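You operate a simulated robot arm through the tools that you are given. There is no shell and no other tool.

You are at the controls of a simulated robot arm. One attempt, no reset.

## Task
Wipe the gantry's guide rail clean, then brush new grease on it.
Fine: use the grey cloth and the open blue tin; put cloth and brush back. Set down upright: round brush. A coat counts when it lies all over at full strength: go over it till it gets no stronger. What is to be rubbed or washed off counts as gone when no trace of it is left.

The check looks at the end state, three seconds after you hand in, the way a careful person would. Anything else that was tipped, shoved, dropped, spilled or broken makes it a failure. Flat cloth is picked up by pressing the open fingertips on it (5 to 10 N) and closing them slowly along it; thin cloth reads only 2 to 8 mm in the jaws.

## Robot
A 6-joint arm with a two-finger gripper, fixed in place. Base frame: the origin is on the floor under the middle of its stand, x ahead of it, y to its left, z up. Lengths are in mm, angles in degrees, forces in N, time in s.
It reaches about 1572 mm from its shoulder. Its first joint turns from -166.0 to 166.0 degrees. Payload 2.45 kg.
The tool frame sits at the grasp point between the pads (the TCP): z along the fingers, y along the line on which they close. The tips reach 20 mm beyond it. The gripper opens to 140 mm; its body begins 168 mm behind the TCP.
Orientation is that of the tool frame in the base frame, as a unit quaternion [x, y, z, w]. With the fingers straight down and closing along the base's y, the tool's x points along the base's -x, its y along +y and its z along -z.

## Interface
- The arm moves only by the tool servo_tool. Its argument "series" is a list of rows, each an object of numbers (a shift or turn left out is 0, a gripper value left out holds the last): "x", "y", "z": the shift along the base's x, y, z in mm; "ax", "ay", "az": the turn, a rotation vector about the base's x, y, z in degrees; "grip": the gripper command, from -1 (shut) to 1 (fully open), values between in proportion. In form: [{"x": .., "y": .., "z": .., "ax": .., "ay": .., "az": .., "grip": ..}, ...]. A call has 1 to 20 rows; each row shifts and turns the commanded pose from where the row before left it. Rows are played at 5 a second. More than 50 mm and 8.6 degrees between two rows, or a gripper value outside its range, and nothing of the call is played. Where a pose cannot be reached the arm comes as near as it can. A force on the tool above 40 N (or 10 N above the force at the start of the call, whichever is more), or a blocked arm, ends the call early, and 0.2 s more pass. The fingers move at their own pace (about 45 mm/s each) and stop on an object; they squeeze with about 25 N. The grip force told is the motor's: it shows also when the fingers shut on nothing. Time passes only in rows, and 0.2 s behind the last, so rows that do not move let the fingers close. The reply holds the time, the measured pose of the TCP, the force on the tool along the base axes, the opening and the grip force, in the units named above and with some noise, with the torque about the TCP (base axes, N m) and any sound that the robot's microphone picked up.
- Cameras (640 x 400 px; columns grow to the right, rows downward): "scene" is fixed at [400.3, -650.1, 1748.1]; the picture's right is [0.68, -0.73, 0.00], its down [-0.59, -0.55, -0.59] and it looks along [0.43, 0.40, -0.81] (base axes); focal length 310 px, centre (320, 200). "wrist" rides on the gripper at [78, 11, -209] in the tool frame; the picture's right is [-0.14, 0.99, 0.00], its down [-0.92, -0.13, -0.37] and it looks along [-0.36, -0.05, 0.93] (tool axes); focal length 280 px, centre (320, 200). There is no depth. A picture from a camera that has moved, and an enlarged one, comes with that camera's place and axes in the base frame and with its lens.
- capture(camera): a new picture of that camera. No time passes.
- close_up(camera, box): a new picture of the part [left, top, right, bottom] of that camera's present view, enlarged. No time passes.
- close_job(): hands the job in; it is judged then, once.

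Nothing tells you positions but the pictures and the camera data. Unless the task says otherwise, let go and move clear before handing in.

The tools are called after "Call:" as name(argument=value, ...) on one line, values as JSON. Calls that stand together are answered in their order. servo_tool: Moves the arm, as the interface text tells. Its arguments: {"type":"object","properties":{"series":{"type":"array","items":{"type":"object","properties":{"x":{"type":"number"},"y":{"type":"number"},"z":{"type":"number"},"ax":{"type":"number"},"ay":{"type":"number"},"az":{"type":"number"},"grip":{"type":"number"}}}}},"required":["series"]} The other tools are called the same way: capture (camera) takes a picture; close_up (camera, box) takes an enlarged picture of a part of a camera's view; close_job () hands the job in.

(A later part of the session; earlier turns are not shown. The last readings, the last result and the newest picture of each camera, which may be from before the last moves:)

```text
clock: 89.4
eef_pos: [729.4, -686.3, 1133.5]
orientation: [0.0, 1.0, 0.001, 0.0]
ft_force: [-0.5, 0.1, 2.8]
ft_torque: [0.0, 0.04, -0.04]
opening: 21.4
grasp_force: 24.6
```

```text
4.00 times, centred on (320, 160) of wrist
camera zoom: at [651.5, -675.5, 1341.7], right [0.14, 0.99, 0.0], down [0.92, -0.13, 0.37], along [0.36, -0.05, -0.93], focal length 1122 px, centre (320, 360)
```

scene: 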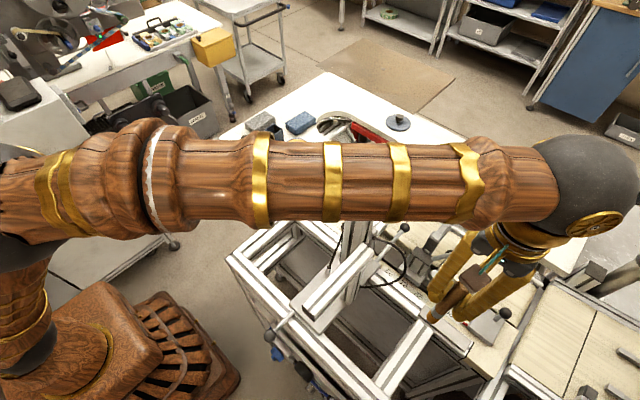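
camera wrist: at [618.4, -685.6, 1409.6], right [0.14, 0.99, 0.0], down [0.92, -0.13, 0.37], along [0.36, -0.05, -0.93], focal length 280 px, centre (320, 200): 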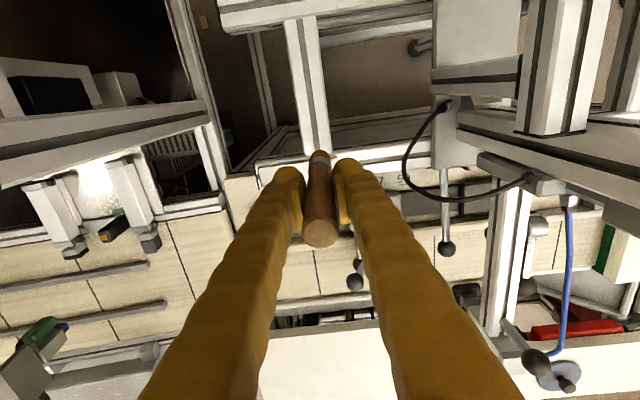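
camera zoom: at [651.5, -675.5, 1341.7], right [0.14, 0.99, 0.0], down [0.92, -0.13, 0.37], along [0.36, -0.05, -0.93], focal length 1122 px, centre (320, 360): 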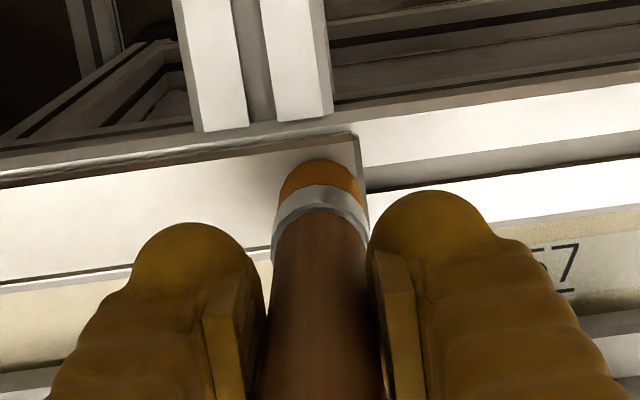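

Contact came at 2.8 N with the brush centred on the rail's width. I'll add a little pressure and draw the brush along the rail toward -y.

Call:
servo_tool(series=[{"z": -1}, {"y": -8}, {"y": -8}, {"y": -8}, {"y": -8}, {"y": -8}, {}])

Call:
close_up(camera="scene", box=[410, 280, 490, 340])

Call:
close_up(camera="wrist", box=[240, 110, 400, 210])

```text
clock: 91.0
eef_pos: [728.8, -725.3, 1132.6]
orientation: [0.0, 1.0, 0.001, 0.0]
ft_force: [-0.4, 3.1, 11.8]
ft_torque: [0.23, 0.03, -0.02]
opening: 21.4
grasp_force: 25.2
```

```text
6.67 times, centred on (450, 310) of scene
camera zoom: at [400.3, -650.1, 1748.1], right [0.68, -0.73, 0.0], down [-0.59, -0.55, -0.59], along [0.43, 0.4, -0.81], focal length 2065 px, centre (-547, -533)
```

zoom: 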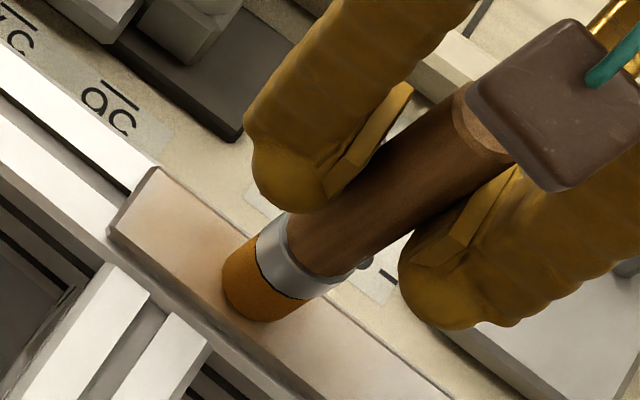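

```text
4.00 times, centred on (320, 160) of wrist
camera zoom: at [651.5, -714.6, 1341.5], right [0.14, 0.99, 0.0], down [0.92, -0.13, 0.37], along [0.37, -0.05, -0.93], focal length 1122 px, centre (320, 360)
```

zoom: 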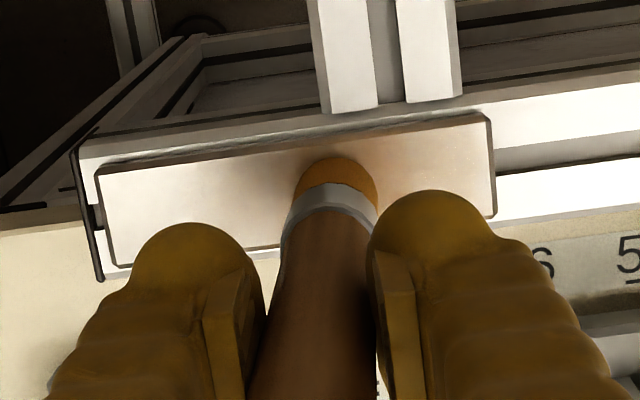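

A thin orange film is going down where the brush passes. I'll continue to the -y end and then stroke back, repeating along the full length.

Call:
servo_tool(series=[{"y": -9}, {"y": -9}, {"y": -9}, {"y": -9}, {"y": -9}, {"y": -8}, {"x": 4, "y": 3}, {"y": 10}, {"y": 10}, {"y": 10}, {"y": 10}, {"y": 10}, {"y": 10}, {"y": 10}, {"y": 10}, {"y": 10}, {}])

Call:
close_up(camera="scene", box=[420, 285, 500, 350])

Call:
close_up(camera="wrist", box=[200, 110, 360, 210])

```text
clock: 94.6
eef_pos: [733.8, -685.4, 1131.9]
orientation: [0.001, 1.0, 0.0, 0.0]
ft_force: [0.4, -1.0, -1.3]
ft_torque: [0.01, 0.0, -0.01]
opening: 21.2
grasp_force: 24.7
```

```text
6.15 times, centred on (460, 318) of scene
camera zoom: at [400.3, -650.1, 1748.1], right [0.68, -0.73, 0.0], down [-0.59, -0.55, -0.59], along [0.43, 0.4, -0.81], focal length 1906 px, centre (-542, -523)
```

zoom: 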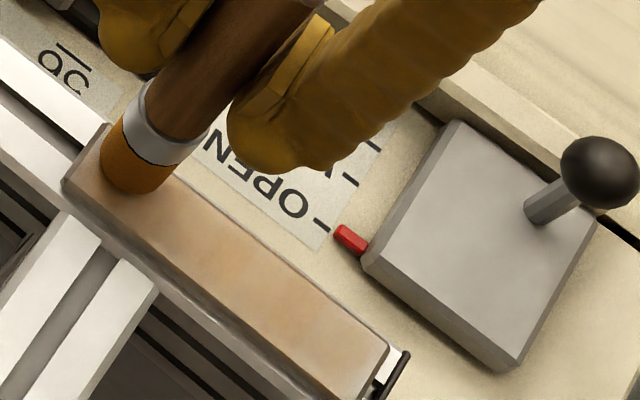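

```text
4.00 times, centred on (280, 160) of wrist
camera zoom: at [656.6, -675.2, 1340.9], right [0.14, 0.99, 0.0], down [0.92, -0.13, 0.37], along [0.36, -0.05, -0.93], focal length 1122 px, centre (480, 360)
```

zoom: 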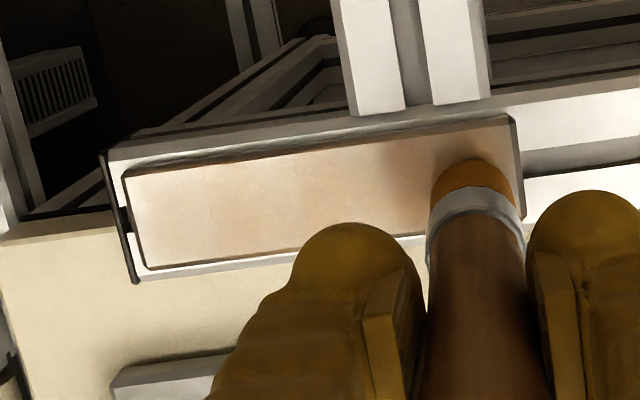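

The coat is building up evenly. The brush has lost contact pressure, so I'll lower 1.5 mm and make passes offset to both sides, reaching closer to the ends.

Call:
servo_tool(series=[{"z": -1.5, "y": 3}, {"y": -10}, {"y": -10}, {"y": -10}, {"y": -10}, {"y": -10}, {"y": -10}, {"y": -10}, {"y": -10}, {"y": -10}, {"y": -10}, {}])

Call:
servo_tool(series=[{"x": -5}, {"x": -5}, {"y": 10}, {"y": 10}, {"y": 10}, {"y": 10}, {"y": 10}, {"y": 10}, {"y": 10}, {"y": 10}, {"y": 10}, {"y": 10}, {}])

Call:
close_up(camera="scene", box=[420, 285, 500, 350])

Call:
close_up(camera="wrist", box=[200, 110, 360, 210])

```text
clock: 97.2
eef_pos: [733.5, -781.8, 1131.3]
orientation: [0.0, 1.0, 0.0, 0.0]
ft_force: [0.7, -0.2, -0.4]
ft_torque: [0.04, -0.01, -0.02]
opening: 21.5
grasp_force: 24.9
```

```text
clock: 100.0
eef_pos: [722.4, -681.6, 1129.5]
orientation: [-0.001, 1.0, 0.0, 0.0]
ft_force: [0.3, -0.1, -1.0]
ft_torque: [0.0, -0.01, 0.01]
opening: 21.3
grasp_force: 25.6
```

```text
6.15 times, centred on (460, 318) of scene
camera zoom: at [400.3, -650.1, 1748.1], right [0.68, -0.73, 0.0], down [-0.59, -0.55, -0.59], along [0.43, 0.4, -0.81], focal length 1906 px, centre (-542, -523)
```

zoom: 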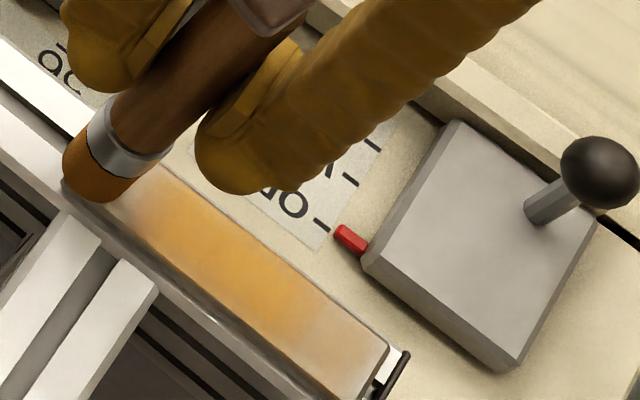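

```text
4.00 times, centred on (280, 160) of wrist
camera zoom: at [644.7, -671.0, 1338.7], right [0.14, 0.99, 0.0], down [0.92, -0.13, 0.37], along [0.37, -0.05, -0.93], focal length 1122 px, centre (480, 360)
```

zoom: 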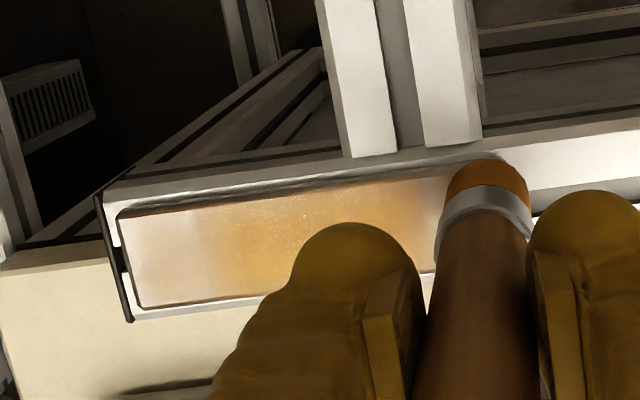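

The middle is building up well, but the ends are lighter. I'll restore the pressure and work the +y end with short strokes across the width.

Call:
servo_tool(series=[{"z": -1.5}, {"y": -12}, {"y": -12}, {"x": 4}, {"y": 12}, {"y": 12}, {"x": 4}, {"y": -12}, {"y": -12}, {"x": 4}, {"y": 12}, {"y": 12}, {"x": -4}, {"x": -4}, {"x": -4}, {}])

Call:
close_up(camera="scene", box=[420, 285, 500, 350])

Call:
close_up(camera="wrist", box=[240, 110, 400, 210])

```text
clock: 103.4
eef_pos: [723.6, -682.9, 1128.4]
orientation: [0.0, 1.0, 0.0, -0.001]
ft_force: [-0.1, 0.3, -0.5]
ft_torque: [0.02, -0.01, -0.01]
opening: 21.1
grasp_force: 25.2
```

```text
6.15 times, centred on (460, 318) of scene
camera zoom: at [400.3, -650.1, 1748.1], right [0.68, -0.73, 0.0], down [-0.59, -0.55, -0.59], along [0.43, 0.4, -0.81], focal length 1906 px, centre (-542, -523)
```

zoom: 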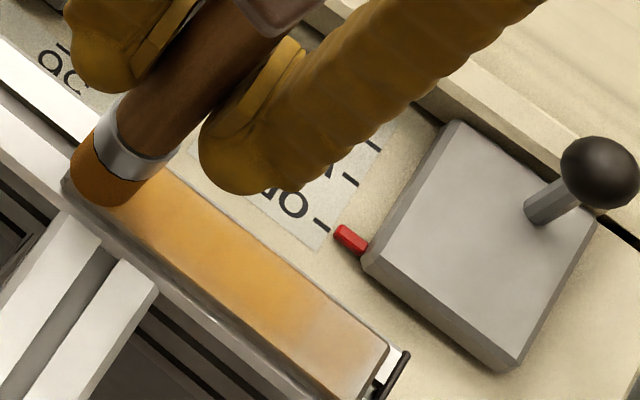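

```text
4.00 times, centred on (320, 160) of wrist
camera zoom: at [645.7, -671.9, 1338.0], right [0.14, 0.99, 0.0], down [0.92, -0.13, 0.37], along [0.36, -0.05, -0.93], focal length 1122 px, centre (320, 360)
```

zoom: 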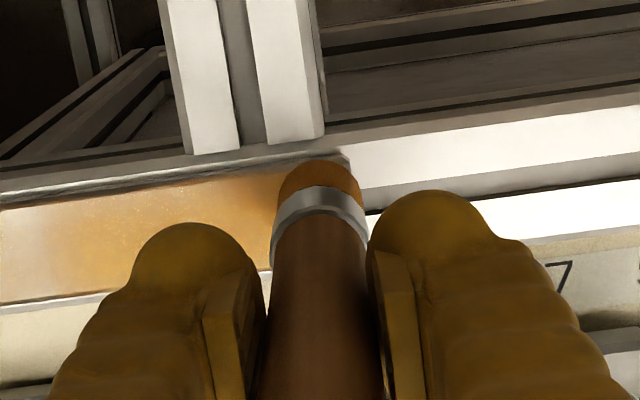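

The +y end is building up. I'll now stroke to the -y end and work that end across the width.

Call:
servo_tool(series=[{"z": -1.5}, {"y": -14}, {"y": -14}, {"y": -14}, {"y": -14}, {"y": -14}, {"y": -14}, {"y": -14}, {"x": 4}, {"y": 13}, {"y": 13}, {"x": 4}, {"y": -13}, {"y": -13}, {"x": 4}, {"y": 13}, {"y": 13}, {"y": -13}, {"y": -13}, {}])

Call:
close_up(camera="scene", box=[420, 285, 500, 350])

Call:
close_up(camera="wrist", box=[260, 100, 420, 210])

```text
clock: 107.6
eef_pos: [732.1, -781.0, 1126.9]
orientation: [0.0, 1.0, 0.0, 0.0]
ft_force: [0.0, -0.5, -0.6]
ft_torque: [0.02, -0.01, -0.02]
opening: 21.1
grasp_force: 25.4
```

```text
6.15 times, centred on (460, 318) of scene
camera zoom: at [400.3, -650.1, 1748.1], right [0.68, -0.73, 0.0], down [-0.59, -0.55, -0.59], along [0.43, 0.4, -0.81], focal length 1906 px, centre (-542, -523)
```

zoom: 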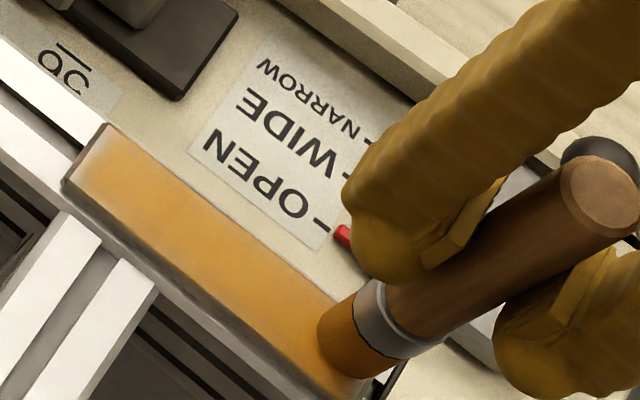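

```text
3.64 times, centred on (340, 155) of wrist
camera zoom: at [655.2, -769.9, 1335.9], right [0.14, 0.99, 0.0], down [0.92, -0.13, 0.37], along [0.37, -0.05, -0.93], focal length 1020 px, centre (247, 364)
```

zoom: 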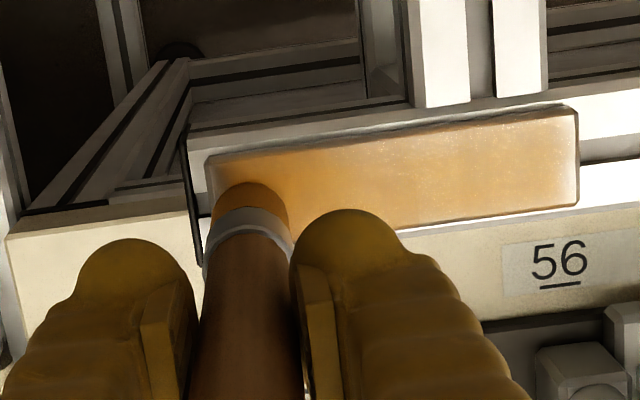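

The coverage is nearly full, with only the extreme ends and edges still lighter. I'll sweep the -y end right to its edge, then run edge passes along both sides.

Call:
servo_tool(series=[{"z": -1}, {"y": -5}, {"x": 5}, {"x": -6}, {"x": -6}, {"x": -6}, {"x": -3}, {"x": 6}, {"x": -6}, {"y": 10}, {"y": 12}, {"y": 12}, {"y": 12}, {"y": 12}, {"y": 12}, {"y": 12}, {"y": 12}, {"y": 12}, {"y": 10}, {}])

Call:
close_up(camera="scene", box=[420, 285, 500, 350])

Call:
close_up(camera="wrist", box=[200, 110, 360, 210])

```text
clock: 111.8
eef_pos: [719.6, -669.2, 1125.4]
orientation: [0.0, 1.0, -0.001, 0.0]
ft_force: [0.6, -0.4, -0.6]
ft_torque: [0.01, -0.01, 0.03]
opening: 21.1
grasp_force: 25.0
```

```text
6.15 times, centred on (460, 318) of scene
camera zoom: at [400.3, -650.1, 1748.1], right [0.68, -0.73, 0.0], down [-0.59, -0.55, -0.59], along [0.43, 0.4, -0.81], focal length 1906 px, centre (-542, -523)
```

zoom: 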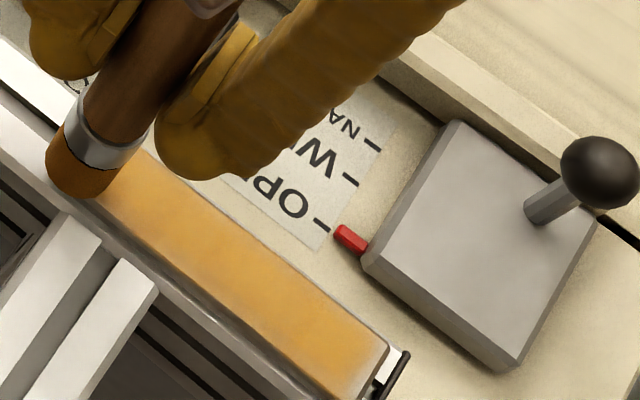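

```text
4.00 times, centred on (280, 160) of wrist
camera zoom: at [641.8, -659.3, 1334.1], right [0.14, 0.99, 0.0], down [0.92, -0.13, 0.37], along [0.36, -0.05, -0.93], focal length 1122 px, centre (480, 360)
```

zoom: 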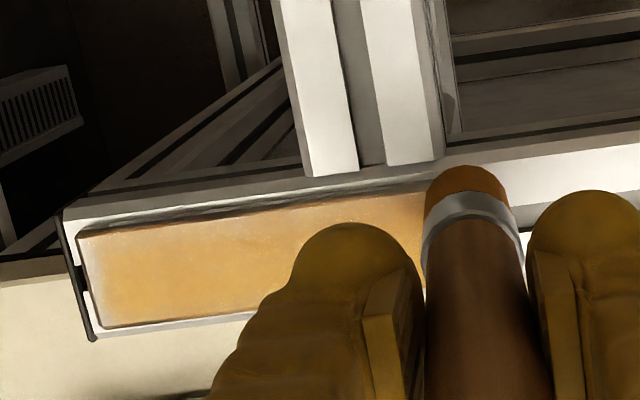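

The -y end has filled in well. I'll bring the brush back onto the +y end, sweep across it, then run the +x edge pass.

Call:
servo_tool(series=[{"y": -6}, {"x": 6}, {"x": 6}, {"x": 6}, {"x": -6}, {"x": 6}, {"y": -12}, {"y": -12}, {"y": -12}, {"y": -12}, {"y": -12}, {"y": -12}, {"y": -12}, {"y": -12}, {"y": -12}, {"y": -4}, {"x": -6}, {"x": -6}, {}])

Call:
close_up(camera="scene", box=[420, 285, 500, 350])

Call:
close_up(camera="wrist", box=[260, 100, 420, 210])

```text
clock: 115.8
eef_pos: [725.0, -788.2, 1125.8]
orientation: [0.0, 1.0, -0.001, 0.0]
ft_force: [0.8, 0.0, -0.7]
ft_torque: [-0.02, 0.01, -0.03]
opening: 21.1
grasp_force: 25.3
```

```text
6.15 times, centred on (460, 318) of scene
camera zoom: at [400.3, -650.1, 1748.1], right [0.68, -0.73, 0.0], down [-0.59, -0.55, -0.59], along [0.43, 0.4, -0.81], focal length 1906 px, centre (-542, -523)
```

zoom: 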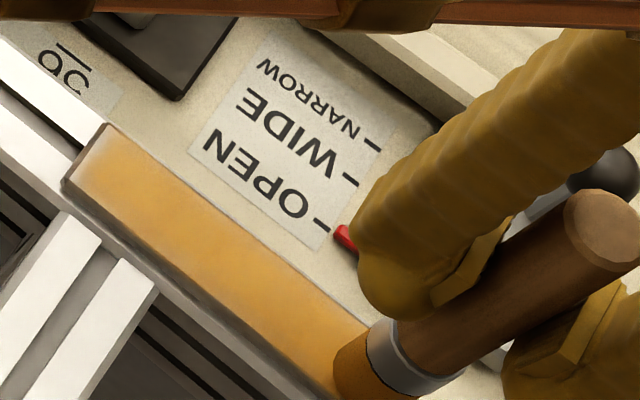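

```text
3.64 times, centred on (340, 155) of wrist
camera zoom: at [647.8, -777.0, 1334.6], right [0.14, 0.99, 0.0], down [0.92, -0.13, 0.37], along [0.36, -0.05, -0.93], focal length 1020 px, centre (247, 364)
```

zoom: 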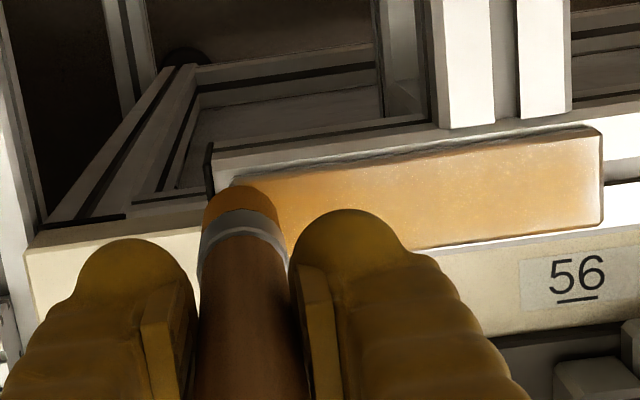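

Most of the rail is at full colour, but the +y end still fades near its edge. I'll stroke back to that end with a bit more pressure and work it.

Call:
servo_tool(series=[{"z": -1}, {"y": 12}, {"y": 12}, {"y": 12}, {"y": 12}, {"y": 12}, {"y": 12}, {"y": 12}, {"y": 12}, {"y": 10}, {"y": 5}, {}])

Call:
servo_tool(series=[{"z": -1}, {"x": -5}, {"x": 5}, {"x": 5}, {"x": 5}, {"y": -5}, {"x": -5}, {"x": -5}, {"x": -5}, {"y": 7}, {"x": 5}, {"x": 5}, {"x": 5}, {}])

Call:
close_up(camera="scene", box=[420, 285, 500, 350])

Call:
close_up(camera="wrist", box=[240, 110, 400, 210])

```text
clock: 118.4
eef_pos: [724.1, -677.1, 1125.9]
orientation: [0.0, 1.0, 0.001, 0.0]
ft_force: [-1.4, 0.3, -0.6]
ft_torque: [-0.01, 0.0, -0.01]
opening: 21.5
grasp_force: 25.2
```

```text
clock: 121.4
eef_pos: [735.1, -674.3, 1124.3]
orientation: [0.0, 1.0, 0.0, 0.0]
ft_force: [-0.3, 0.3, -1.1]
ft_torque: [-0.04, 0.01, 0.01]
opening: 21.1
grasp_force: 24.8
```

```text
6.15 times, centred on (460, 318) of scene
camera zoom: at [400.3, -650.1, 1748.1], right [0.68, -0.73, 0.0], down [-0.59, -0.55, -0.59], along [0.43, 0.4, -0.81], focal length 1906 px, centre (-542, -523)
```

zoom: 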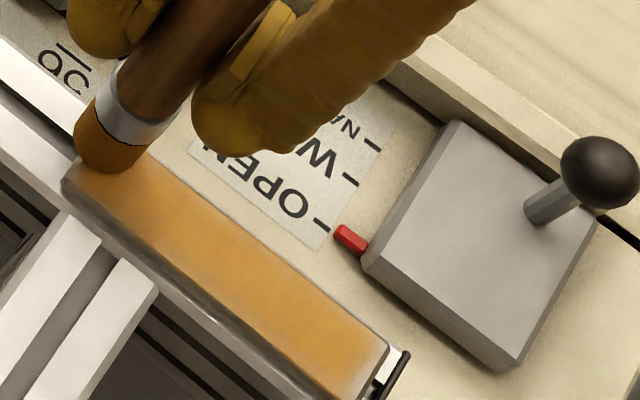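

```text
4.00 times, centred on (320, 160) of wrist
camera zoom: at [657.3, -664.6, 1332.9], right [0.14, 0.99, 0.0], down [0.92, -0.13, 0.37], along [0.36, -0.05, -0.93], focal length 1122 px, centre (320, 360)
```

zoom: 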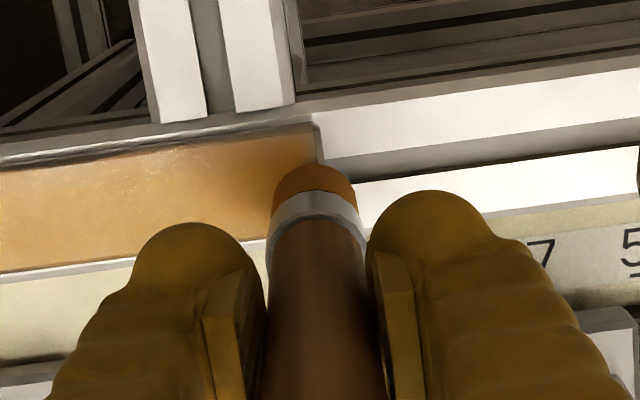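

I'll lift the brush clear and inspect the whole coat.

Call:
servo_tool(series=[{"z": 15}, {"z": 35}, {"z": 40}, {"y": 40, "x": -20}, {"y": 30, "x": -20}, {}])

Call:
close_up(camera="scene", box=[420, 285, 500, 350])

Call:
close_up(camera="wrist", box=[180, 110, 340, 210])

Call:
capture(camera="wrist")

```text
clock: 122.8
eef_pos: [696.3, -603.5, 1213.1]
orientation: [-0.001, 1.0, 0.0, 0.0]
ft_force: [0.1, -0.3, -0.8]
ft_torque: [-0.02, 0.0, -0.04]
opening: 21.3
grasp_force: 24.7
```

```text
6.15 times, centred on (460, 318) of scene
camera zoom: at [400.3, -650.1, 1748.1], right [0.68, -0.73, 0.0], down [-0.59, -0.55, -0.59], along [0.43, 0.4, -0.81], focal length 1906 px, centre (-542, -523)
```

zoom: 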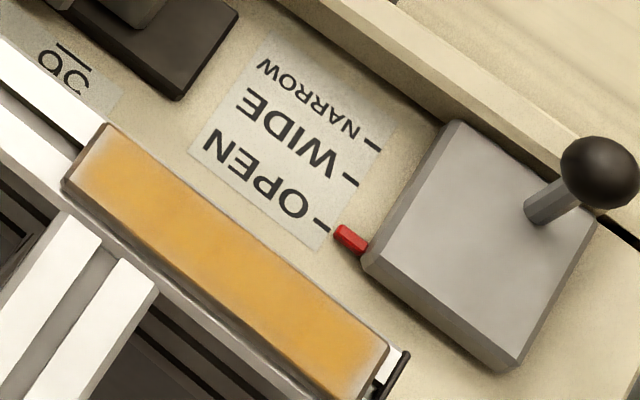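

```text
4.00 times, centred on (260, 160) of wrist
camera zoom: at [618.1, -592.9, 1421.4], right [0.14, 0.99, 0.0], down [0.92, -0.13, 0.37], along [0.36, -0.05, -0.93], focal length 1122 px, centre (560, 360)
```

zoom: 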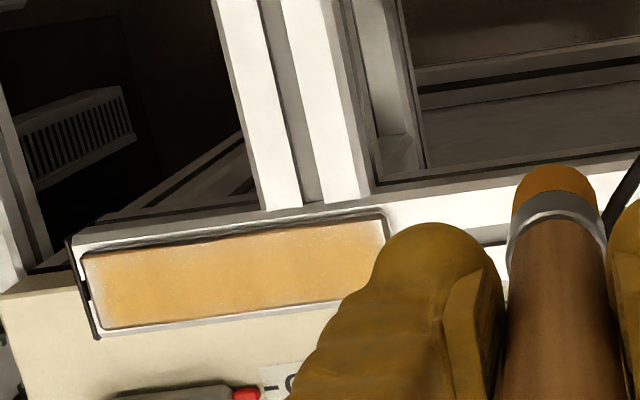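

```text
taken
camera wrist: at [618.1, -592.9, 1421.4], right [0.14, 0.99, 0.0], down [0.92, -0.13, 0.37], along [0.36, -0.05, -0.93], focal length 280 px, centre (320, 200)
```

wrist: 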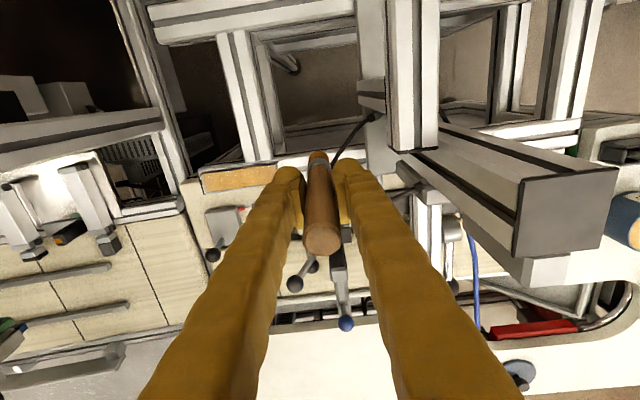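

The coat is golden over nearly all of the rail, with slightly lighter margins at the very ends. I'll move away from the gantry post and zoom in further on those margins.

Call:
servo_tool(series=[{"y": -35}, {"y": -35}, {}])

Call:
close_up(camera="scene", box=[424, 298, 474, 338])

Call:
close_up(camera="scene", box=[445, 315, 485, 350])

Call:
close_up(camera="wrist", box=[240, 110, 400, 210])

```text
clock: 123.6
eef_pos: [697.1, -675.9, 1214.9]
orientation: [0.0, 1.0, 0.0, 0.0]
ft_force: [0.3, -0.1, -0.2]
ft_torque: [0.0, 0.04, 0.01]
opening: 21.3
grasp_force: 25.0
```

```text
10.00 times, centred on (449, 318) of scene
camera zoom: at [400.3, -650.1, 1748.1], right [0.68, -0.73, 0.0], down [-0.59, -0.55, -0.59], along [0.43, 0.4, -0.81], focal length 3097 px, centre (-970, -980)
```

zoom: 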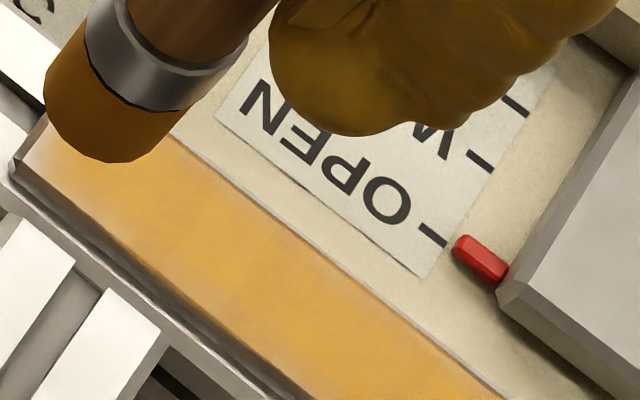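

```text
11.43 times, centred on (465, 332) of scene
camera zoom: at [400.3, -650.1, 1748.1], right [0.68, -0.73, 0.0], down [-0.59, -0.55, -0.59], along [0.43, 0.4, -0.81], focal length 3540 px, centre (-1337, -1314)
```

zoom: 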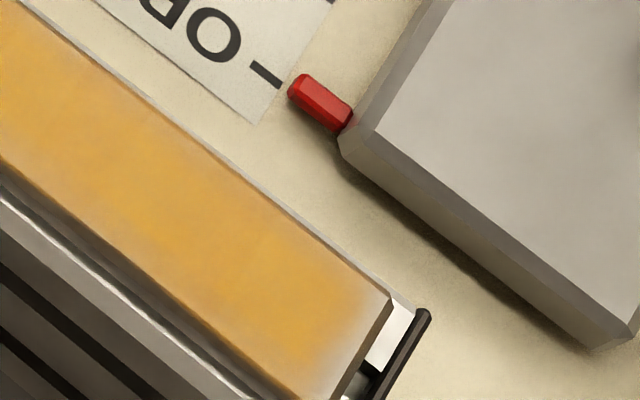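

```text
4.00 times, centred on (320, 160) of wrist
camera zoom: at [618.6, -665.1, 1422.9], right [0.14, 0.99, 0.0], down [0.92, -0.13, 0.37], along [0.37, -0.05, -0.93], focal length 1122 px, centre (320, 360)
```

zoom: 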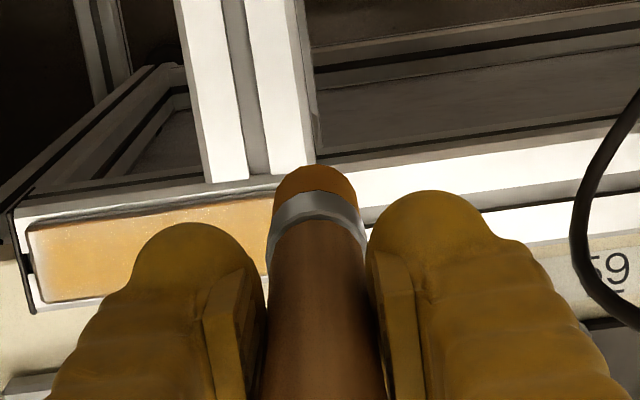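

Both ends, about 8 mm deep, are still a bit lighter. I'll go to the -y end and work it with firm contact right up to the edge.

Call:
servo_tool(series=[{"x": 15, "y": -36}, {"x": 14, "y": -36}, {"y": -35}, {"z": -40}, {"z": -35}, {"z": -10}, {}])

Call:
servo_tool(series=[{"z": -3}, {"z": -1.5}, {}])

```text
clock: 125.2
eef_pos: [722.4, -782.9, 1126.8]
orientation: [0.0, 1.0, 0.001, -0.001]
ft_force: [0.2, 1.3, -0.6]
ft_torque: [-0.04, 0.01, -0.02]
opening: 21.1
grasp_force: 25.3
```

```text
clock: 126.0
eef_pos: [723.7, -782.4, 1123.8]
orientation: [0.0, 1.0, 0.0, 0.001]
ft_force: [-0.8, -0.3, -0.1]
ft_torque: [0.01, -0.03, -0.01]
opening: 21.3
grasp_force: 25.2
```

Call:
servo_tool(series=[{"z": -1}, {"z": -1}, {}])

Call:
close_up(camera="scene", box=[445, 305, 495, 350])

Call:
close_up(camera="wrist", box=[260, 110, 420, 210])

```text
clock: 126.8
eef_pos: [724.2, -782.9, 1121.6]
orientation: [0.001, 1.0, -0.001, 0.001]
ft_force: [0.3, -1.4, 20.0]
ft_torque: [-0.06, -0.04, 0.05]
opening: 21.2
grasp_force: 25.1
```

```text
8.89 times, centred on (470, 328) of scene
camera zoom: at [400.3, -650.1, 1748.1], right [0.68, -0.73, 0.0], down [-0.59, -0.55, -0.59], along [0.43, 0.4, -0.81], focal length 2753 px, centre (-1013, -933)
```

zoom: 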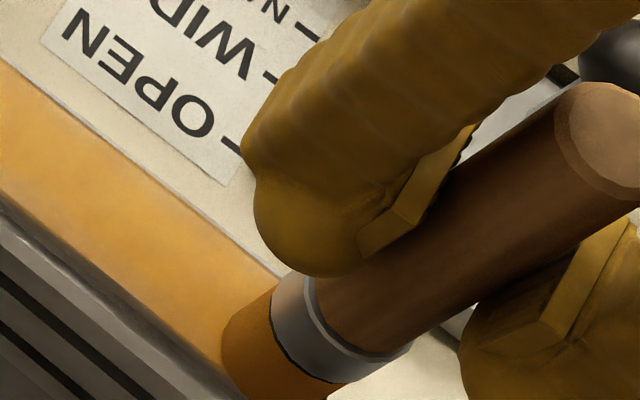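

```text
4.00 times, centred on (340, 160) of wrist
camera zoom: at [646.0, -771.4, 1331.0], right [0.14, 0.99, 0.0], down [0.92, -0.13, 0.37], along [0.37, -0.05, -0.93], focal length 1122 px, centre (240, 360)
```

zoom: 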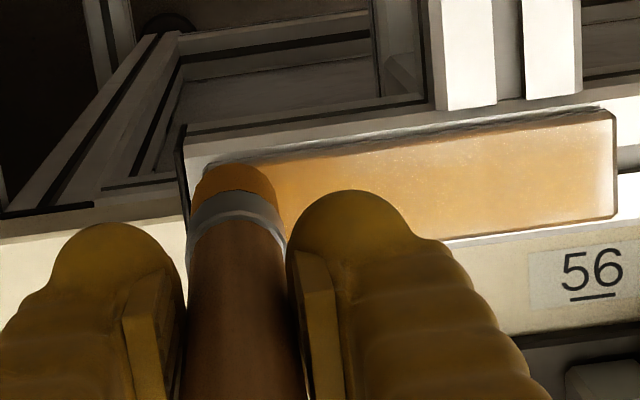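

Firm contact at 20 N. I'll sweep across the -y end several times to build it up.

Call:
servo_tool(series=[{"x": -4}, {"x": 5}, {"x": 5}, {"x": 5}, {"y": -3}, {"x": -5}, {"x": -5}, {"x": -5}, {"x": -2}, {"y": 6}, {"x": 6}, {"x": 6}, {"x": 5}, {"y": -4}, {"x": -6}, {"x": -6}, {"x": -5}, {"y": 8}, {"y": -8}, {}])

Call:
servo_tool(series=[{"x": 6}, {"x": 6}, {"x": 6}, {"y": 8}, {"y": -8}, {"x": -6}, {"x": -4}, {"y": 12}, {"y": 12}, {"y": 12}, {"y": 12}, {}])

Call:
close_up(camera="scene", box=[445, 305, 495, 350])

Call:
close_up(camera="wrist", box=[220, 110, 380, 210])

```text
clock: 131.0
eef_pos: [718.2, -782.4, 1122.6]
orientation: [-0.001, 1.0, -0.001, 0.0]
ft_force: [-0.5, 0.3, 0.4]
ft_torque: [0.04, 0.0, -0.02]
opening: 21.2
grasp_force: 25.2
```

```text
clock: 133.6
eef_pos: [726.4, -734.0, 1120.9]
orientation: [0.0, 1.0, 0.0, 0.0]
ft_force: [0.0, -0.3, -0.3]
ft_torque: [-0.01, -0.02, 0.0]
opening: 21.2
grasp_force: 25.1
```

```text
8.89 times, centred on (470, 328) of scene
camera zoom: at [400.3, -650.1, 1748.1], right [0.68, -0.73, 0.0], down [-0.59, -0.55, -0.59], along [0.43, 0.4, -0.81], focal length 2753 px, centre (-1013, -933)
```

zoom: 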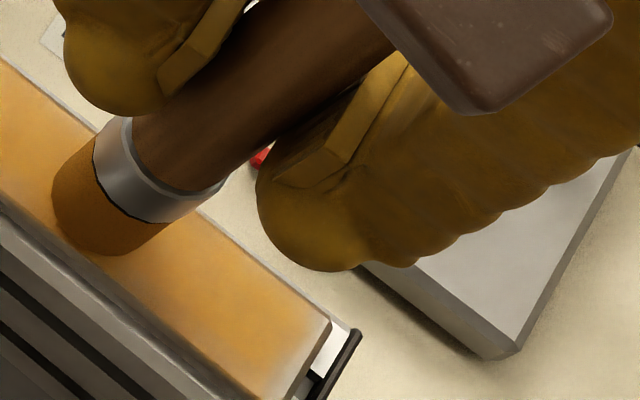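

```text
4.00 times, centred on (300, 160) of wrist
camera zoom: at [648.5, -723.6, 1330.0], right [0.14, 0.99, 0.0], down [0.92, -0.13, 0.37], along [0.36, -0.05, -0.93], focal length 1122 px, centre (400, 360)
```

zoom: 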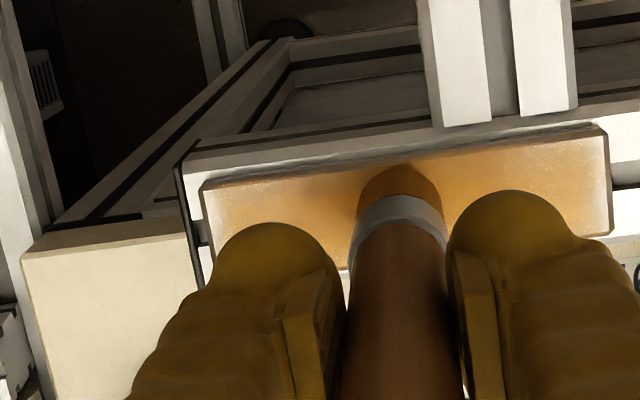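

The -y margin hasn't changed, so the brush is probably running dry. I'll lift, go back to the tin for more grease, and return.

Call:
servo_tool(series=[{"z": 20}, {"z": 40}, {"z": 40}, {"z": 40}, {"x": -40, "z": 25}, {"x": -40, "z": 25}, {"x": -40, "z": 25}, {"x": -6, "z": 30}, {"z": 30}, {}])

Call:
close_up(camera="wrist", box=[240, 110, 400, 230])

Call:
capture(camera="scene")

```text
clock: 135.8
eef_pos: [600.8, -739.6, 1398.2]
orientation: [0.0, 1.0, -0.001, 0.0]
ft_force: [-0.3, -0.1, -1.4]
ft_torque: [-0.01, -0.03, 0.0]
opening: 21.2
grasp_force: 24.9
```

```text
3.33 times, centred on (320, 170) of wrist
camera zoom: at [522.4, -729.6, 1606.8], right [0.14, 0.99, 0.0], down [0.92, -0.13, 0.37], along [0.36, -0.05, -0.93], focal length 935 px, centre (320, 300)
```

zoom: 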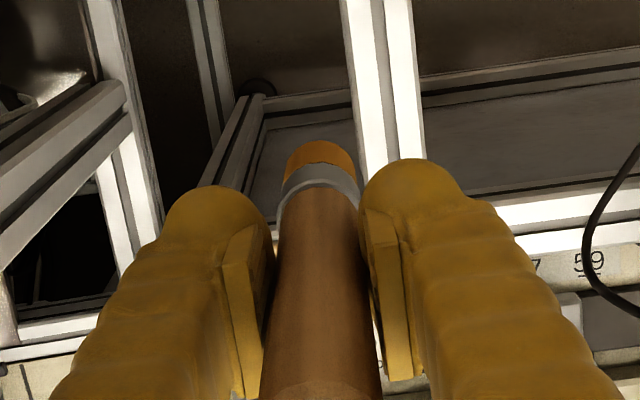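

```text
taken
```

scene: 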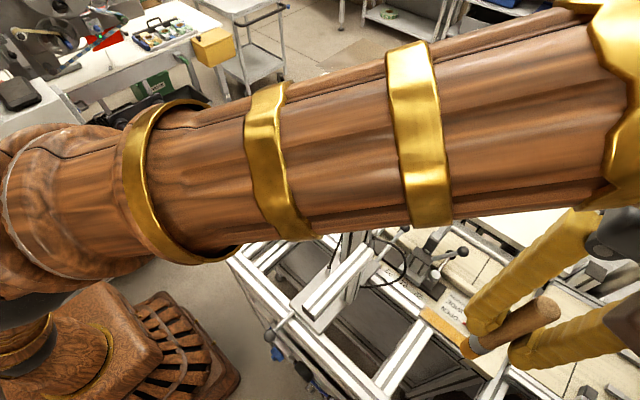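

The bristles still carry some grease, but I'll reload them. I'm moving along the -x lane at z≈1400 back to the tin.

Call:
servo_tool(series=[{"y": 47.7}, {"y": 47.7}, {"y": 47.7}, {"y": 47.7}, {"y": 47.7}, {"y": 47.7}, {"y": 47.7}, {"y": 47.7}, {"y": 47.7}, {"y": 47.7}, {"y": 47.7}, {"y": 47.7}, {"y": 47.7}, {"y": 47.7}, {}])

Call:
servo_tool(series=[{"x": 44}, {"x": 44}, {"x": 44}, {"x": 44}, {"x": 44}, {"x": 44}, {"x": 41}, {"z": -45}, {"z": -45}, {"z": -45}, {"z": -45}, {"z": -45}, {}])

Call:
capture(camera="wrist")

Call:
close_up(camera="scene", box=[230, 90, 350, 180])

Call:
close_up(camera="scene", box=[420, 285, 500, 350])

```text
clock: 139.0
eef_pos: [598.4, -64.7, 1399.1]
orientation: [0.0, 1.0, 0.0, 0.0]
ft_force: [0.5, -0.4, 0.5]
ft_torque: [0.01, 0.01, 0.01]
opening: 21.0
grasp_force: 24.8
```

```text
clock: 141.8
eef_pos: [908.8, -66.9, 1172.5]
orientation: [0.0, 1.0, 0.0, 0.001]
ft_force: [0.2, -0.5, -0.5]
ft_torque: [-0.01, 0.0, 0.0]
opening: 20.9
grasp_force: 25.1
```

```text
taken
camera wrist: at [829.7, -56.3, 1382.0], right [0.14, 0.99, 0.0], down [0.92, -0.13, 0.37], along [0.37, -0.05, -0.93], focal length 280 px, centre (320, 200)
```

wrist: 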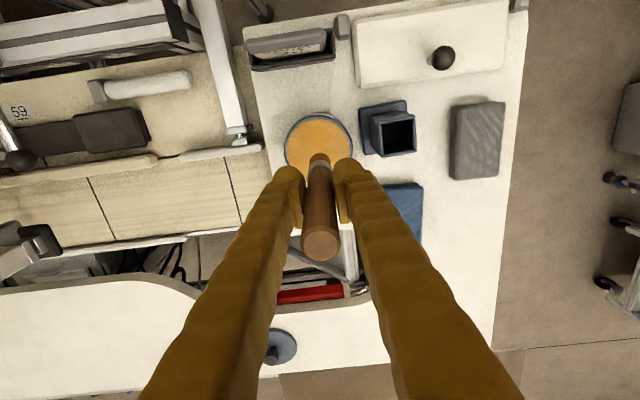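

```text
4.44 times, centred on (290, 135) of scene
camera zoom: at [400.3, -650.1, 1748.1], right [0.68, -0.73, 0.0], down [-0.59, -0.55, -0.59], along [0.43, 0.4, -0.81], focal length 1376 px, centre (453, 489)
```

zoom: 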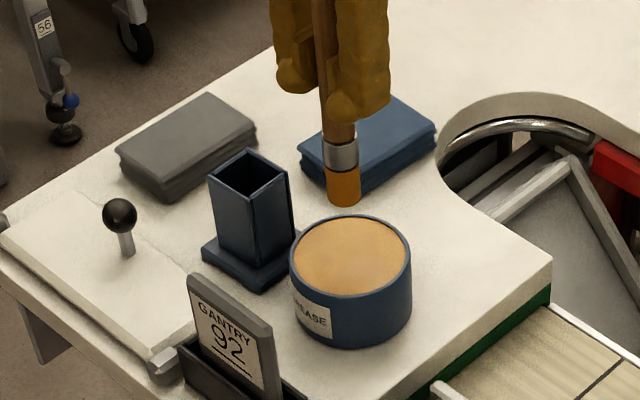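

```text
6.15 times, centred on (460, 318) of scene
camera zoom: at [400.3, -650.1, 1748.1], right [0.68, -0.73, 0.0], down [-0.59, -0.55, -0.59], along [0.43, 0.4, -0.81], focal length 1906 px, centre (-542, -523)
```

zoom: 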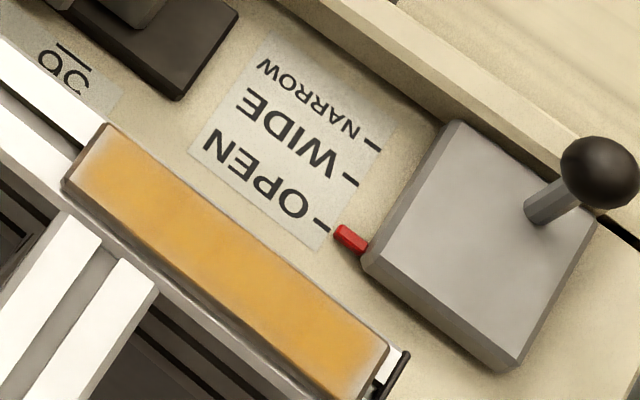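

I'm over the tin again. I'll descend and dip lightly.

Call:
servo_tool(series=[{"z": -20}, {"z": -15}, {"z": -10}, {"z": -5}, {}])

Call:
close_up(camera="scene", box=[250, 110, 340, 180])

```text
clock: 143.0
eef_pos: [905.4, -66.4, 1121.8]
orientation: [0.0, 1.0, 0.0, 0.001]
ft_force: [0.2, 0.7, -0.8]
ft_torque: [0.0, 0.0, 0.01]
opening: 20.8
grasp_force: 25.0
```

```text
5.71 times, centred on (295, 145) of scene
camera zoom: at [400.3, -650.1, 1748.1], right [0.68, -0.73, 0.0], down [-0.59, -0.55, -0.59], along [0.43, 0.4, -0.81], focal length 1770 px, centre (463, 514)
```

zoom: 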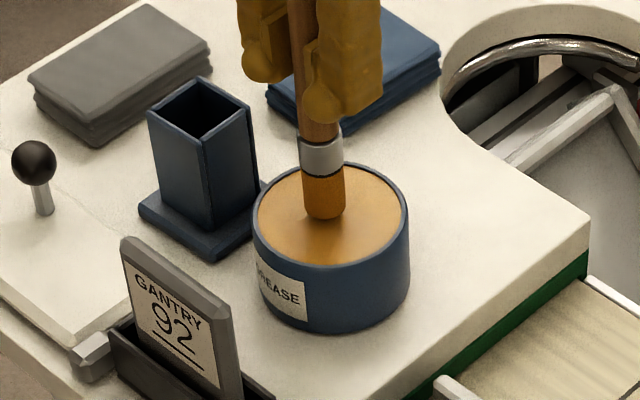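

Call:
servo_tool(series=[{"z": -3}, {"z": -3}, {}])

```text
clock: 143.8
eef_pos: [904.7, -67.4, 1116.7]
orientation: [0.0, 1.0, 0.0, 0.001]
ft_force: [-2.4, 0.4, 14.8]
ft_torque: [0.0, 0.26, 0.03]
opening: 21.2
grasp_force: 24.8
```

Contact is 14.8 N. I'll swirl a little in the grease and lift out.

Call:
servo_tool(series=[{"x": 5}, {"y": -5}, {"x": -5}, {"y": 5}, {}, {"z": 10}, {"z": 40}, {"z": 45}, {"z": 45}, {"z": 45}, {"z": 45}, {"z": 45}, {"z": 8}, {}])

Call:
close_up(camera="scene", box=[200, 20, 340, 180])

Call:
close_up(camera="wrist", box=[240, 90, 400, 250])

```text
clock: 146.8
eef_pos: [904.0, -65.0, 1400.5]
orientation: [0.0, 1.0, 0.0, 0.0]
ft_force: [-0.4, -0.5, -0.5]
ft_torque: [-0.02, 0.02, 0.01]
opening: 21.3
grasp_force: 24.7
```

```text
2.50 times, centred on (270, 100) of scene
camera zoom: at [400.3, -650.1, 1748.1], right [0.68, -0.73, 0.0], down [-0.59, -0.55, -0.59], along [0.43, 0.4, -0.81], focal length 774 px, centre (445, 450)
```

zoom: 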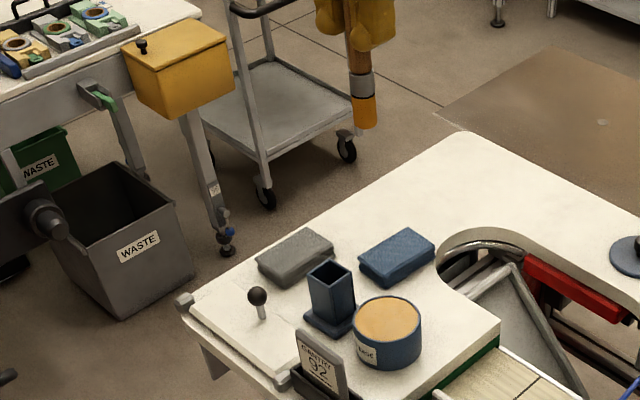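

```text
2.50 times, centred on (320, 170) of wrist
camera zoom: at [825.2, -53.9, 1609.6], right [0.14, 0.99, 0.0], down [0.92, -0.13, 0.37], along [0.36, -0.05, -0.93], focal length 701 px, centre (320, 275)
```

zoom: 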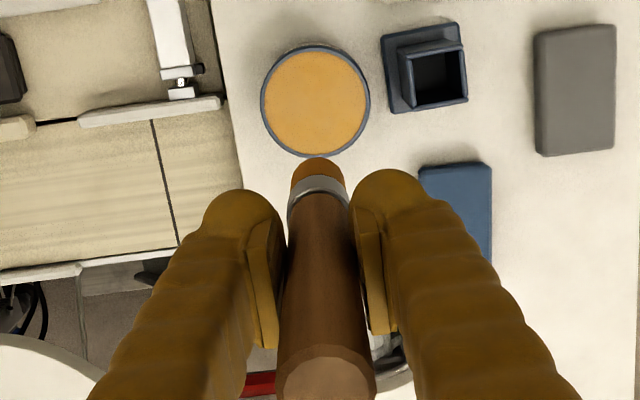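

The brush is reloaded. I'll return to the rail along the same safe lane.

Call:
servo_tool(series=[{"x": -44}, {"x": -44}, {"x": -44}, {"x": -44}, {"x": -44}, {"x": -44}, {"x": -41}, {}])

Call:
servo_tool(series=[{"y": -47.7}, {"y": -47.7}, {"y": -47.7}, {"y": -47.7}, {"y": -47.7}, {"y": -47.7}, {"y": -47.7}, {"y": -47.7}, {"y": -47.7}, {"y": -47.7}, {"y": -47.7}, {"y": -47.7}, {"y": -47.7}, {"x": 42, "z": -25}, {"x": 42, "z": -25}, {"x": 42, "z": -30}, {"z": -45}, {"z": -45}, {}])

Call:
close_up(camera="wrist", box=[240, 100, 400, 210])

```text
clock: 148.6
eef_pos: [599.8, -67.4, 1398.9]
orientation: [0.0, 1.0, -0.001, 0.0]
ft_force: [0.1, -1.0, -0.7]
ft_torque: [0.02, 0.02, -0.02]
opening: 21.1
grasp_force: 24.6
```

```text
refused: row 16 steps farther than a row can; nothing moved
```

```text
3.64 times, centred on (320, 155) of wrist
camera zoom: at [522.4, -57.2, 1607.7], right [0.14, 0.99, 0.0], down [0.92, -0.13, 0.37], along [0.37, -0.05, -0.93], focal length 1020 px, centre (320, 364)
```

zoom: 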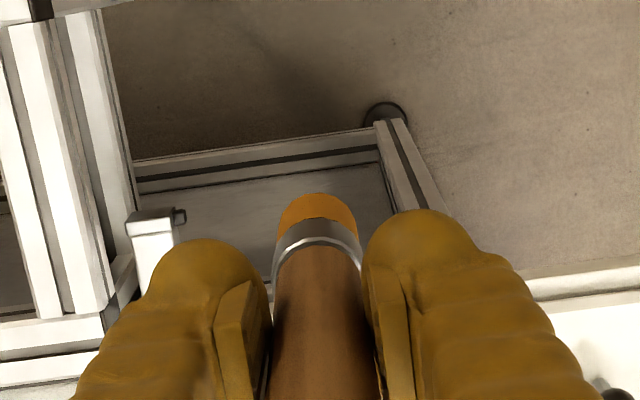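

One row was too long, so I'll resend the move with shorter steps.

Call:
servo_tool(series=[{"y": -47.7}, {"y": -47.7}, {"y": -47.7}, {"y": -47.7}, {"y": -47.7}, {"y": -47.7}, {"y": -47.7}, {"y": -47.7}, {"y": -47.7}, {"y": -47.7}, {"y": -47.7}, {"y": -47.7}, {"y": -47.7}, {"x": 42, "z": -25}, {"x": 42, "z": -25}, {"x": 42, "z": -25}, {"z": -45}, {"z": -45}, {}])

Call:
close_up(camera="wrist", box=[240, 100, 400, 210])

Call:
close_up(camera="scene", box=[420, 285, 500, 350])

```text
clock: 152.6
eef_pos: [728.8, -682.8, 1234.6]
orientation: [0.0, 1.0, 0.0, 0.0]
ft_force: [0.2, -0.2, -0.6]
ft_torque: [0.0, 0.0, -0.01]
opening: 21.1
grasp_force: 24.7
```

```text
3.64 times, centred on (320, 155) of wrist
camera zoom: at [650.5, -672.0, 1443.8], right [0.14, 0.99, 0.0], down [0.92, -0.13, 0.37], along [0.36, -0.05, -0.93], focal length 1020 px, centre (320, 364)
```

zoom: 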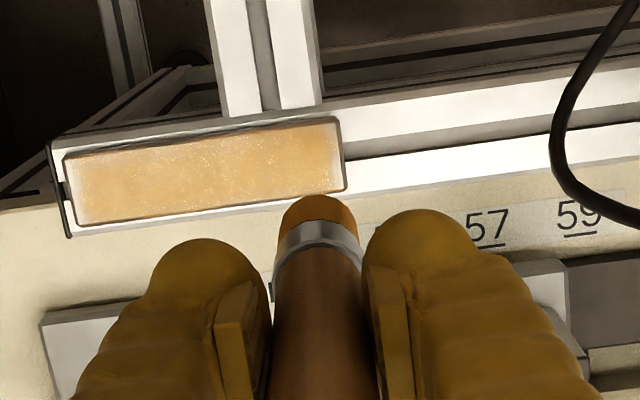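

```text
6.15 times, centred on (460, 318) of scene
camera zoom: at [400.3, -650.1, 1748.1], right [0.68, -0.73, 0.0], down [-0.59, -0.55, -0.59], along [0.43, 0.4, -0.81], focal length 1906 px, centre (-542, -523)
```

zoom: 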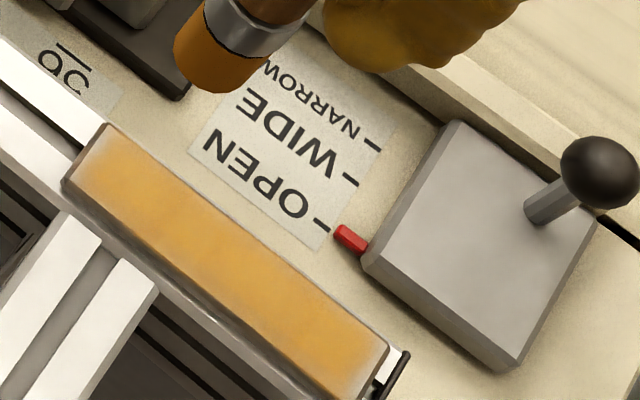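

The brush tip has tilted about 4 mm toward +x, so I'll compensate. I'm descending onto the +y end of the rail.

Call:
servo_tool(series=[{"x": -4, "y": 3, "z": -40}, {"z": -40}, {"z": -25}, {"z": -6}, {}])

Call:
servo_tool(series=[{"z": -2}, {"z": -1.5}, {}])

```text
clock: 153.8
eef_pos: [723.8, -682.5, 1123.2]
orientation: [0.0, 1.0, 0.0, 0.0]
ft_force: [-0.2, 0.0, -0.3]
ft_torque: [-0.02, 0.04, -0.03]
opening: 21.1
grasp_force: 25.2
```

```text
clock: 154.6
eef_pos: [722.6, -683.1, 1121.0]
orientation: [0.0, 1.0, 0.0, 0.0]
ft_force: [0.7, -0.5, 0.7]
ft_torque: [0.0, 0.02, 0.02]
opening: 21.4
grasp_force: 24.5
```

Call:
servo_tool(series=[{"z": -1.5}, {}])

Call:
close_up(camera="wrist", box=[240, 100, 400, 210])

Call:
close_up(camera="scene", box=[420, 285, 500, 350])

```text
clock: 155.2
eef_pos: [723.6, -683.1, 1119.6]
orientation: [0.0, 1.0, 0.0, 0.0]
ft_force: [-0.1, -0.1, -0.4]
ft_torque: [-0.01, 0.02, 0.01]
opening: 21.2
grasp_force: 25.1
```

```text
3.64 times, centred on (320, 155) of wrist
camera zoom: at [645.2, -672.6, 1328.2], right [0.14, 0.99, 0.0], down [0.92, -0.13, 0.37], along [0.36, -0.05, -0.93], focal length 1020 px, centre (320, 364)
```

zoom: 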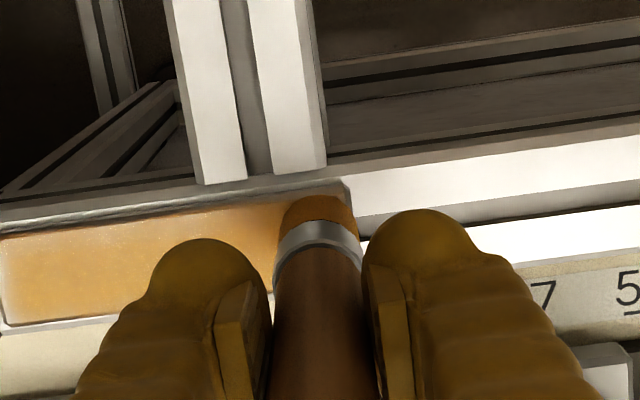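

```text
6.15 times, centred on (460, 318) of scene
camera zoom: at [400.3, -650.1, 1748.1], right [0.68, -0.73, 0.0], down [-0.59, -0.55, -0.59], along [0.43, 0.4, -0.81], focal length 1906 px, centre (-542, -523)
```

zoom: 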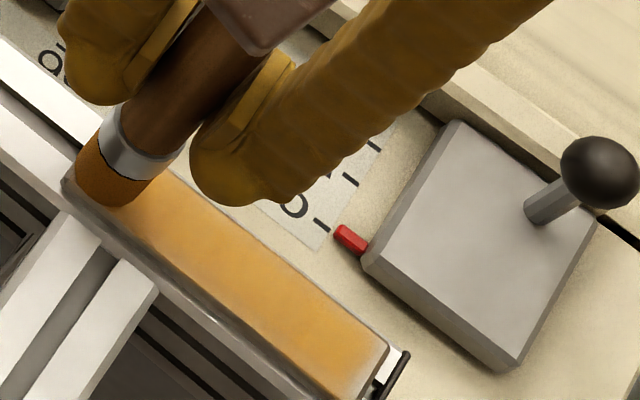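

Call:
servo_tool(series=[{"z": -1.5}, {"z": -1}, {}])

```text
clock: 156.0
eef_pos: [722.8, -684.1, 1116.5]
orientation: [0.0, 1.0, 0.0, 0.001]
ft_force: [1.0, -0.1, 19.6]
ft_torque: [-0.01, -0.17, -0.02]
opening: 21.3
grasp_force: 24.9
```

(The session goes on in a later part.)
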